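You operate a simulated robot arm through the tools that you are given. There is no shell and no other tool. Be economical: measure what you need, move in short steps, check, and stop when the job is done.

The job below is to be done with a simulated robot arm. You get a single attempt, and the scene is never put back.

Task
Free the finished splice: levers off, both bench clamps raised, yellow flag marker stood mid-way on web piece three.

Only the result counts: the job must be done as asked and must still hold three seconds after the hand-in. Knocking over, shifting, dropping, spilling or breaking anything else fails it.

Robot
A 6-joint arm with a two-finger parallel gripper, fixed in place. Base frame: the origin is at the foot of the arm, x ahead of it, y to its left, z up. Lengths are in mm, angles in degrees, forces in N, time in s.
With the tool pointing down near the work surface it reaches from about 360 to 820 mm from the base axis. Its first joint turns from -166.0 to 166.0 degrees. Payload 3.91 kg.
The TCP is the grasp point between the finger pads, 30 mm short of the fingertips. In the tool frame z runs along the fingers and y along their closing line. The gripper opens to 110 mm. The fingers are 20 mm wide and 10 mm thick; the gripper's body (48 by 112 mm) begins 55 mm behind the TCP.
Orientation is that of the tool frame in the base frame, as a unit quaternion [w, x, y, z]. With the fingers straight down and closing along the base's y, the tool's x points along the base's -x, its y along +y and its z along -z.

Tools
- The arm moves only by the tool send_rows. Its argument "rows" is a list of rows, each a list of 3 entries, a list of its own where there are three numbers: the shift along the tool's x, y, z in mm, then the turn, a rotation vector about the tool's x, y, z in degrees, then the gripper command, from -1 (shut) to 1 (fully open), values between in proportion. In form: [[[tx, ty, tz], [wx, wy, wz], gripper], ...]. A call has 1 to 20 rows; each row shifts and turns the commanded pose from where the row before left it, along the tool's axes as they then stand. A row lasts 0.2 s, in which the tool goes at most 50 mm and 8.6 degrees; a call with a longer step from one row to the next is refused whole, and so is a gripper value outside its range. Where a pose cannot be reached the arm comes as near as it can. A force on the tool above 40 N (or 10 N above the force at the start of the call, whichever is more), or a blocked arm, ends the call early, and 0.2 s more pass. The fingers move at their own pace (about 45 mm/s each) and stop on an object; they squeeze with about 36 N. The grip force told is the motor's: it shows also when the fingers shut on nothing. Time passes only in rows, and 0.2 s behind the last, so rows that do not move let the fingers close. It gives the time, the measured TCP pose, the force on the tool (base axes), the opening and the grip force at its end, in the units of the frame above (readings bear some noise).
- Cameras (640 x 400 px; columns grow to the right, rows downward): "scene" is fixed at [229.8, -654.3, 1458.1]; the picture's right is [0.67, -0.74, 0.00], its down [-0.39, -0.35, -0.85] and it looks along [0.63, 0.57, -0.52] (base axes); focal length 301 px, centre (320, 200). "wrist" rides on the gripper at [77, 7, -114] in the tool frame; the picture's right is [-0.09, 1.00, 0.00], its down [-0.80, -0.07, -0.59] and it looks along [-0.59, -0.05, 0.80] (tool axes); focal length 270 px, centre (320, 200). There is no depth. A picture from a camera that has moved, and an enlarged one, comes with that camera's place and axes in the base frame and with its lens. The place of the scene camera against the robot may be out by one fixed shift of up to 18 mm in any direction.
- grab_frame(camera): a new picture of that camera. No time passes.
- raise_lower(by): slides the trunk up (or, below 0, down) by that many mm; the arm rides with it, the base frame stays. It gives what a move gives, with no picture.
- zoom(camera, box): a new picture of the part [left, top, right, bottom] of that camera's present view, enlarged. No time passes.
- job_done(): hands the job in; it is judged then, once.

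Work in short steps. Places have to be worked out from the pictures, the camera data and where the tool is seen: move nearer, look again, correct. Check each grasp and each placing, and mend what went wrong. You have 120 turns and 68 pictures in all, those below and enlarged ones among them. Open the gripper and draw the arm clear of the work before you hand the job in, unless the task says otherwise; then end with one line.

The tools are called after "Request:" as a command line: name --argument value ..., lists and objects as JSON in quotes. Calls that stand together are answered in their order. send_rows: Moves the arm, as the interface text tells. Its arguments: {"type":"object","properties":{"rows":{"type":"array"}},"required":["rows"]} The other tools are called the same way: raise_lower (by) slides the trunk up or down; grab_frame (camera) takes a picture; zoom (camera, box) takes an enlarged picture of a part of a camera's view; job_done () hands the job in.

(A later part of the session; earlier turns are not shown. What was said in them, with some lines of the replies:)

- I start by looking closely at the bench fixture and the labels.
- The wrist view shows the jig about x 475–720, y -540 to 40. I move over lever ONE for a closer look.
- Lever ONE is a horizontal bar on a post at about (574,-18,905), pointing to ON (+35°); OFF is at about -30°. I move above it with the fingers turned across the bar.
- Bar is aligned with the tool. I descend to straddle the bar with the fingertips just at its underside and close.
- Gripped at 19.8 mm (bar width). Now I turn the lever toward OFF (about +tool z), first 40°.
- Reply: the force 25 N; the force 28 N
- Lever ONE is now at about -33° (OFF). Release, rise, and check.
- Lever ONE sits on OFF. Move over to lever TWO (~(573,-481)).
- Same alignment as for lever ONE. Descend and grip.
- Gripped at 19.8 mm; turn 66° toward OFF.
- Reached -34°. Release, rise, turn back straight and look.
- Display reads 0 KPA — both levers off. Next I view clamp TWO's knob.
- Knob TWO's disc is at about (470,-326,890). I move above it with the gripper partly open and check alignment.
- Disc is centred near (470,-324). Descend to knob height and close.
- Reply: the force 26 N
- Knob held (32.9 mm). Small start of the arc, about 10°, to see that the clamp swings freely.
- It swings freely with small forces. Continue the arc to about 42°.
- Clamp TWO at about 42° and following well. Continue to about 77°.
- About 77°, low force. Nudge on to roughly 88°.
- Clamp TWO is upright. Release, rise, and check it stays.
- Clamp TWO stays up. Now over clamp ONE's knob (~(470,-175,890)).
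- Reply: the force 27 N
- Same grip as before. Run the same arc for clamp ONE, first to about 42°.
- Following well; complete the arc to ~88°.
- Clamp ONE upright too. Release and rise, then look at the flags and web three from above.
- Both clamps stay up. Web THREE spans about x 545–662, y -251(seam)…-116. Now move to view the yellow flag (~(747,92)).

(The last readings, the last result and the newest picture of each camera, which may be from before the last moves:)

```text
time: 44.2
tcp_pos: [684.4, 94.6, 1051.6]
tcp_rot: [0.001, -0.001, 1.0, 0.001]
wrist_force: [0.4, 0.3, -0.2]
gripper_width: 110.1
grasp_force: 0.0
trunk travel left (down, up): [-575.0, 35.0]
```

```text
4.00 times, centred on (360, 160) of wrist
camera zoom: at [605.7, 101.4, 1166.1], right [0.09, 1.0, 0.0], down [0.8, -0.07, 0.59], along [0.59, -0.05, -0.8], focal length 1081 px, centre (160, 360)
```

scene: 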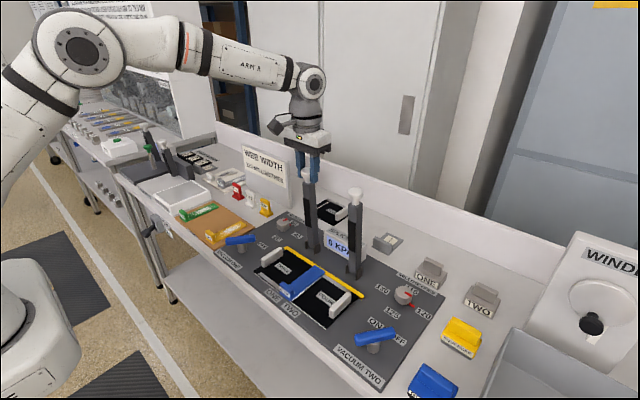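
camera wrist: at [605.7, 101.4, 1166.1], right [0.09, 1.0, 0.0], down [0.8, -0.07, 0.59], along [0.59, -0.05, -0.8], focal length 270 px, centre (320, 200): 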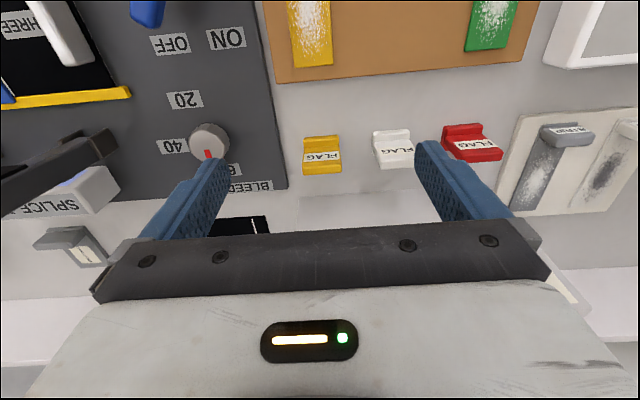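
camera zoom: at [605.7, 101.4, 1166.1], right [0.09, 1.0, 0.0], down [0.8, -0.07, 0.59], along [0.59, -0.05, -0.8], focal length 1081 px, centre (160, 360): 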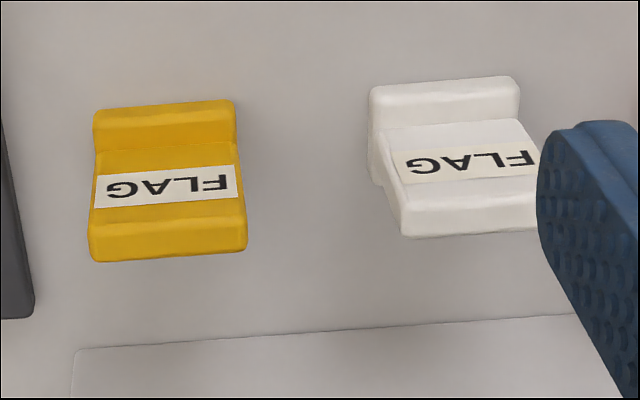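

Yellow flag: plate ~42 mm wide along y, centred about (753,91), top z≈915. Move above it with partly open fingers and check.

Request:
send_rows --rows '[[[-23, -1, 20], [0, 0, 0], 0.2], [[-23, -1, 20], [0, 0, 0], 0.2], [[-23, -1, 30], [0, 0, 0], 0.2], [[0, 0, 20], [0, 0, 0], 0.2]]'

Request:
grab_frame --camera "wrist"

```text
time: 45.2
tcp_pos: [754.0, 90.6, 962.3]
tcp_rot: [0.0, 0.001, 1.0, 0.0]
wrist_force: [-0.5, 1.1, 0.0]
gripper_width: 65.8
grasp_force: 0.1
trunk travel left (down, up): [-575.0, 35.0]
```

```text
26 pictures are left
camera wrist: at [677.1, 97.6, 1076.3], right [0.09, 1.0, 0.0], down [0.8, -0.07, 0.59], along [0.59, -0.05, -0.8], focal length 270 px, centre (320, 200)
```

wrist: 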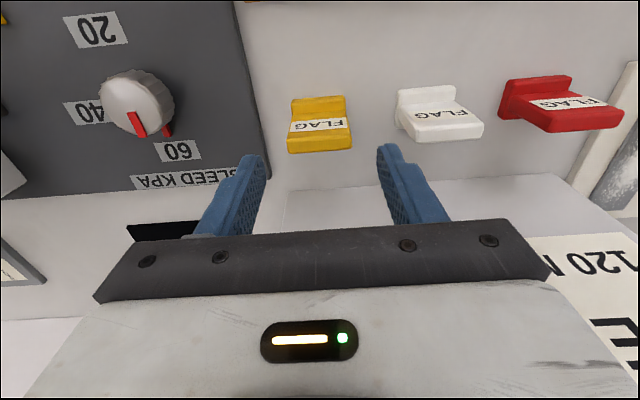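

Request:
send_rows --rows '[[[2, 0.5, 30], [0, 0, 0], 0.2], [[0, 0, 29], [0, 0, 0], 0.2], [[0, 0, 0], [0, 0, 0], 0.0], [[0, 0, 0], [0, 0, 0], -0.2], [[0, 0, 0], [0, 0, 0], -0.4], [[0, 0, 0], [0, 0, 0], -0.4]]'

Request:
grab_frame --camera "wrist"

Request:
zoom --camera "scene" --box '[220, 150, 316, 230]'

```text
time: 46.6
tcp_pos: [753.5, 91.6, 903.3]
tcp_rot: [0.001, 0.001, 1.0, 0.0]
wrist_force: [1.1, -0.2, 0.4]
gripper_width: 43.3
grasp_force: 36.1
trunk travel left (down, up): [-575.0, 35.0]
```

```text
25 pictures are left
camera wrist: at [676.3, 98.4, 1017.2], right [0.09, 1.0, 0.0], down [0.8, -0.07, 0.59], along [0.59, -0.05, -0.8], focal length 270 px, centre (320, 200)
```

wrist: 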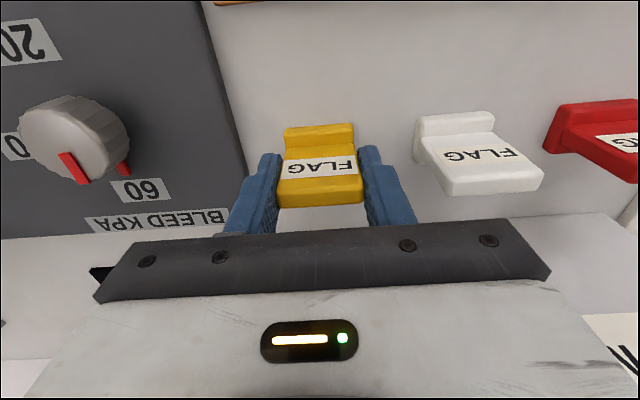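

```text
5.00 times, centred on (268, 190) of scene
camera zoom: at [229.8, -654.3, 1458.1], right [0.67, -0.74, 0.0], down [-0.39, -0.35, -0.85], along [0.63, 0.57, -0.52], focal length 1506 px, centre (580, 250)
```

zoom: 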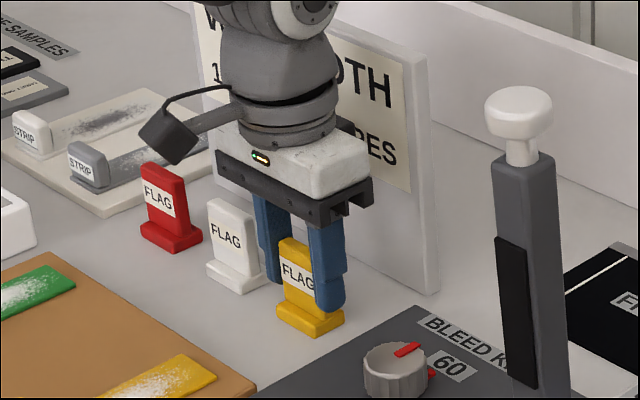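

Flag gripped (43.3 mm). Lift straight up, then pull toward x≈600.

Request:
send_rows --rows '[[[0, 0, -10], [0, 0, 0], -1], [[0, 0, -30], [0, 0, 0], -1], [[0, 0, -40], [0, 0, 0], -1], [[0, 0, -40], [0, 0, 0], -1], [[38, 0, 0], [0, 0, 0], -1], [[38, 0, 0], [0, 0, 0], -1], [[38, 0, 0], [0, 0, 0], -1], [[38, 0, 0], [0, 0, 0], -1]]'

Request:
grab_frame --camera "scene"

```text
time: 48.4
tcp_pos: [601.9, 89.8, 1025.7]
tcp_rot: [0.001, 0.001, 1.0, -0.001]
wrist_force: [-0.9, -0.2, 0.2]
gripper_width: 43.2
grasp_force: 36.0
trunk travel left (down, up): [-575.0, 35.0]
```

```text
23 pictures are left
```

scene: 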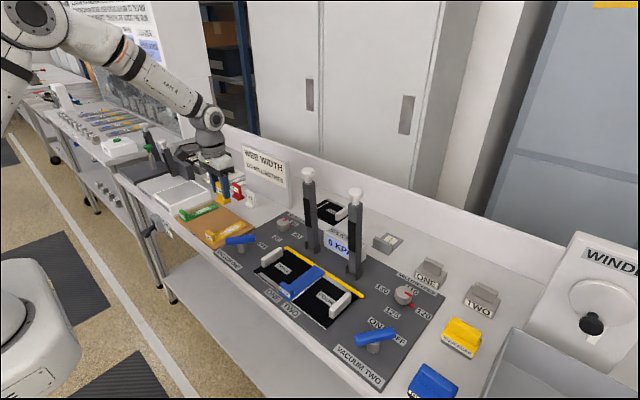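

Request:
send_rows --rows '[[[10, -38, 0], [0, 0, 0], -1], [[10, -38, 0], [0, 0, 0], -1], [[10, -38, 0], [0, 0, 0], -1], [[10, -38, 0], [0, 0, 0], -1]]'

Request:
grab_frame --camera "wrist"

Request:
zoom --camera "wrist" --box '[80, 20, 320, 170]'

```text
time: 49.4
tcp_pos: [559.9, -62.9, 1024.2]
tcp_rot: [-0.001, 0.001, 1.0, 0.0]
wrist_force: [-1.6, -0.6, -0.5]
gripper_width: 43.0
grasp_force: 35.9
trunk travel left (down, up): [-575.0, 35.0]
```

```text
22 pictures are left
camera wrist: at [482.2, -56.1, 1138.9], right [0.09, 1.0, 0.0], down [0.8, -0.07, 0.59], along [0.59, -0.05, -0.8], focal length 270 px, centre (320, 200)
```

wrist: 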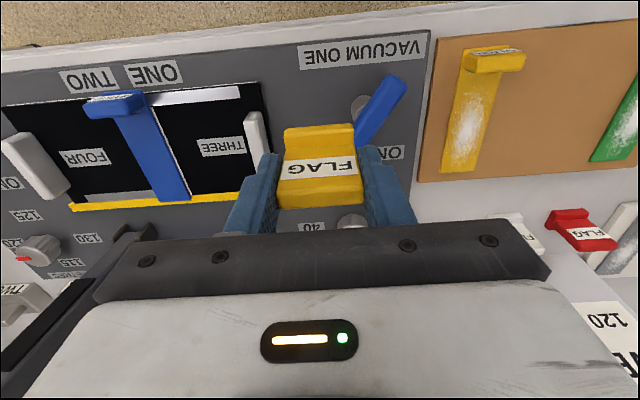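

```text
2.67 times, centred on (200, 95) of wrist
camera zoom: at [482.2, -56.1, 1138.9], right [0.09, 1.0, 0.0], down [0.8, -0.07, 0.59], along [0.59, -0.05, -0.8], focal length 721 px, centre (640, 480)
```

zoom: 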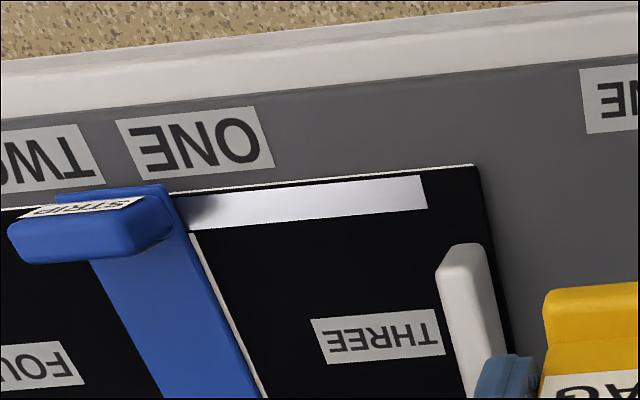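

Web THREE: x 540–660, y from the seam ≈-251 (strip edge -228) to -118; target (600,-180). Move over and lower to above the web.

Request:
send_rows --rows '[[[-10, -29.3, 0], [0, 0, 0], -1], [[-10, -29.3, 0], [0, 0, 0], -1], [[-10, -29.3, 0], [0, 0, 0], -1], [[-10, -29.3, 0], [0, 0, 0], -1], [[0, 0, 25], [0, 0, 0], -1], [[0, 0, 25], [0, 0, 0], -1], [[0, 0, 25], [0, 0, 0], -1], [[0, 0, 10], [0, 0, 0], -1]]'

Request:
grab_frame --camera "wrist"

Request:
zoom --camera "scene" --box '[230, 190, 374, 310]'

```text
time: 51.2
tcp_pos: [600.4, -177.7, 939.2]
tcp_rot: [0.0, 0.0, 1.0, 0.0]
wrist_force: [-0.5, -0.3, -0.9]
gripper_width: 43.3
grasp_force: 36.3
trunk travel left (down, up): [-575.0, 35.0]
```

```text
20 pictures are left
camera wrist: at [522.6, -171.0, 1053.4], right [0.09, 1.0, 0.0], down [0.8, -0.07, 0.59], along [0.59, -0.05, -0.8], focal length 270 px, centre (320, 200)
```

wrist: 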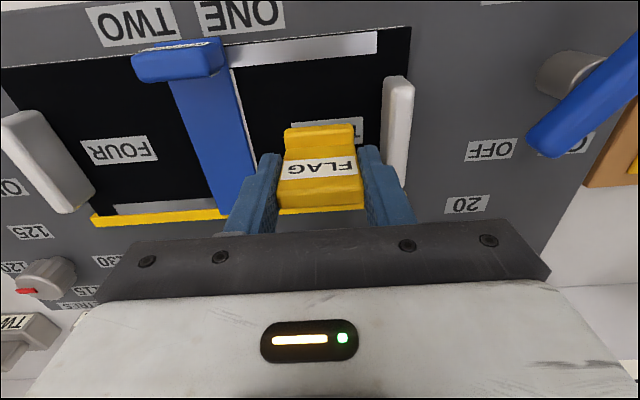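

```text
3.33 times, centred on (302, 250) of scene
camera zoom: at [229.8, -654.3, 1458.1], right [0.67, -0.74, 0.0], down [-0.39, -0.35, -0.85], along [0.63, 0.57, -0.52], focal length 1004 px, centre (380, 33)
```

zoom: 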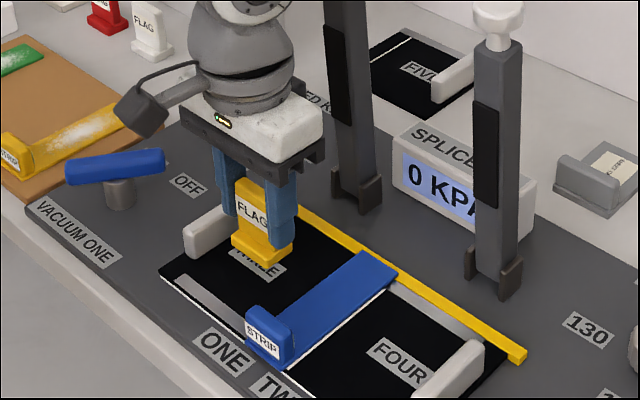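

Flag hangs centred over THREE, bottom at ~886. Lower slowly, watching the force.

Request:
send_rows --rows '[[[0, -2.5, 4], [0, 0, 0], -1], [[0, 0, 4], [0, 0, 0], -1], [[0, 0, 4], [0, 0, 0], -1]]'

Request:
send_rows --rows '[[[0, 0, 3], [0, 0, 0], -1]]'

Request:
send_rows --rows '[[[0, 0, 3], [0, 0, 0], -1]]'

```text
time: 52.0
tcp_pos: [599.1, -181.1, 926.7]
tcp_rot: [0.001, -0.001, 1.0, 0.001]
wrist_force: [0.5, -0.1, -1.2]
gripper_width: 42.8
grasp_force: 36.3
trunk travel left (down, up): [-575.0, 35.0]
```

```text
time: 52.4
tcp_pos: [599.3, -182.0, 924.3]
tcp_rot: [0.0, 0.001, 1.0, 0.0]
wrist_force: [1.0, -0.1, -0.9]
gripper_width: 43.2
grasp_force: 36.0
trunk travel left (down, up): [-575.0, 35.0]
```

```text
time: 52.8
tcp_pos: [600.2, -182.1, 923.4]
tcp_rot: [0.002, 0.0, 1.0, 0.0]
wrist_force: [-0.4, 1.6, 8.5]
gripper_width: 43.2
grasp_force: 36.2
trunk travel left (down, up): [-575.0, 35.0]
```

Contact felt (8.5 N up). Check the pictures before releasing.

Request:
zoom --camera "scene" --box '[250, 225, 330, 285]'

Request:
grab_frame --camera "wrist"

```text
6.67 times, centred on (290, 255) of scene
camera zoom: at [229.8, -654.3, 1458.1], right [0.67, -0.74, 0.0], down [-0.39, -0.35, -0.85], along [0.63, 0.57, -0.52], focal length 2007 px, centre (520, -167)
```

zoom: 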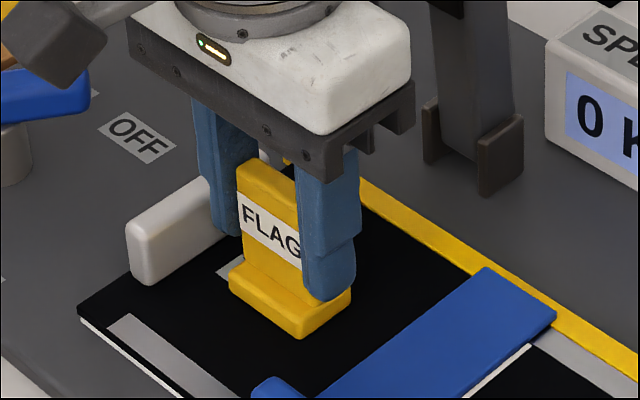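

```text
17 pictures are left
camera wrist: at [521.6, -174.1, 1036.9], right [0.09, 1.0, 0.0], down [0.8, -0.07, 0.6], along [0.59, -0.05, -0.8], focal length 270 px, centre (320, 200)
```

wrist: 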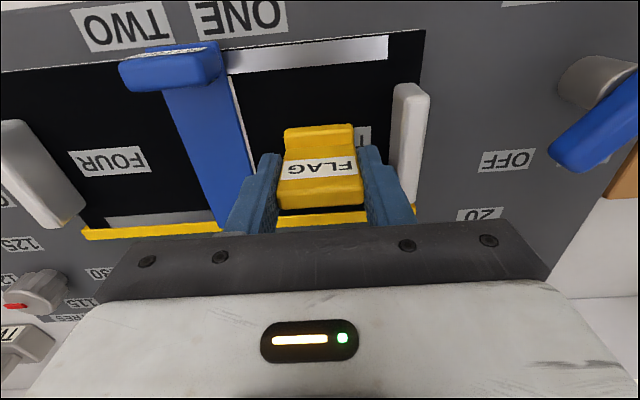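

Flag sits flat on THREE. Open slightly, then rise straight up.

Request:
send_rows --rows '[[[0, 0, 0], [0, 0, 0], -0.15], [[0, 0, 0], [0, 0, 0], -0.08], [[0, 0, 0], [0, 0, 0], -0.03], [[0, 0, 0], [0, 0, 0], -0.03]]'

Request:
send_rows --rows '[[[0, 0, -8], [0, 0, 0], -0.03], [[0, 0, -15], [0, 0, 0], -0.03], [[0, 0, -30], [0, 0, 0], -0.03], [[0, 0, -45], [0, 0, 0], 0.2], [[25, 0, -40], [0, 0, 0], 1], [[45, 0, -10], [0, 0, 0], 1]]'

Request:
grab_frame --camera "wrist"

Request:
grab_frame --camera "scene"

```text
time: 53.8
tcp_pos: [598.8, -181.8, 920.0]
tcp_rot: [0.001, 0.0, 1.0, 0.0]
wrist_force: [-0.3, 0.5, -0.1]
gripper_width: 53.4
grasp_force: 0.1
trunk travel left (down, up): [-575.0, 35.0]
```

```text
time: 55.2
tcp_pos: [529.7, -180.1, 1065.6]
tcp_rot: [0.0, 0.001, 1.0, 0.0]
wrist_force: [-0.4, 0.0, -0.3]
gripper_width: 109.9
grasp_force: 0.1
trunk travel left (down, up): [-575.0, 35.0]
```

```text
16 pictures are left
camera wrist: at [452.3, -173.4, 1180.5], right [0.09, 1.0, 0.0], down [0.8, -0.07, 0.59], along [0.59, -0.05, -0.8], focal length 270 px, centre (320, 200)
```

wrist: 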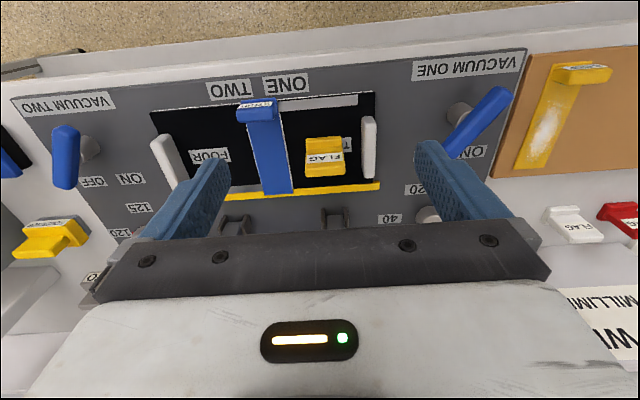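

```text
15 pictures are left
```

scene: 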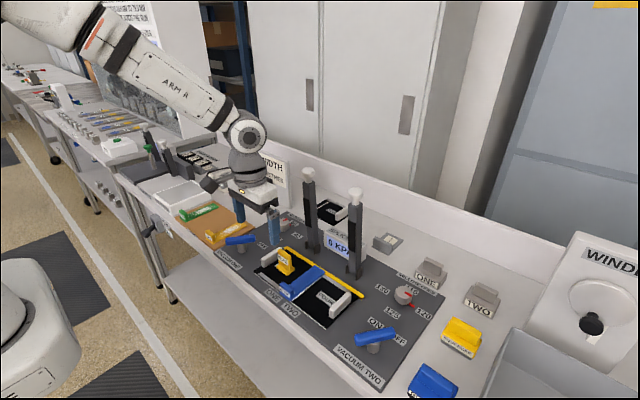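

The flag stands on THREE, clamps up, display 0 KPA. Draw the arm clear and take one last look.

Request:
send_rows --rows '[[[30, 0, -35], [0, 0, 0], 1], [[30, 0, -35], [0, 0, 0], 1], [[30, 0, -35], [0, 0, 0], 1], [[30, 0, -35], [0, 0, 0], 1], [[0, 0, 0], [0, 0, 0], 1]]'

Request:
zoom --camera "scene" --box '[210, 160, 410, 360]'

```text
time: 56.4
tcp_pos: [409.3, -181.6, 1206.6]
tcp_rot: [-0.001, -0.001, 1.0, 0.0]
wrist_force: [-0.9, 1.0, 0.8]
gripper_width: 110.0
grasp_force: 0.1
trunk travel left (down, up): [-575.0, 35.0]
```

```text
2.00 times, centred on (310, 260) of scene
camera zoom: at [229.8, -654.3, 1458.1], right [0.67, -0.74, 0.0], down [-0.39, -0.35, -0.85], along [0.63, 0.57, -0.52], focal length 602 px, centre (340, 80)
```

zoom: 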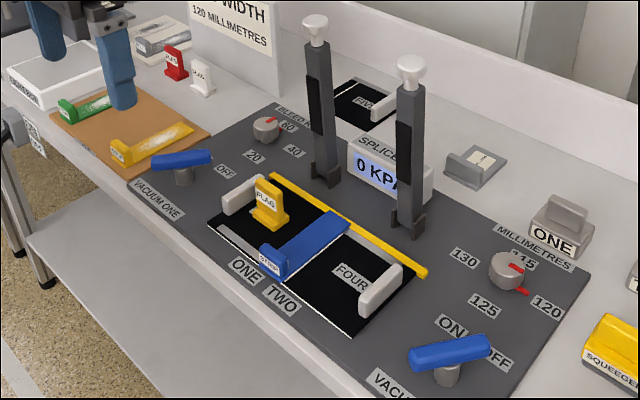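

Everything is in place: both levers off, clamps raised and staying up, yellow flag standing mid-way on THREE. Handing in.

Request:
job_done

```text
The job is handed in.
```

The job is handed in: both vacuum levers are at OFF (the display reads 0 KPA), both clamps are upright and stayed up on release, and the yellow flag stands at about mid-way on web piece three.
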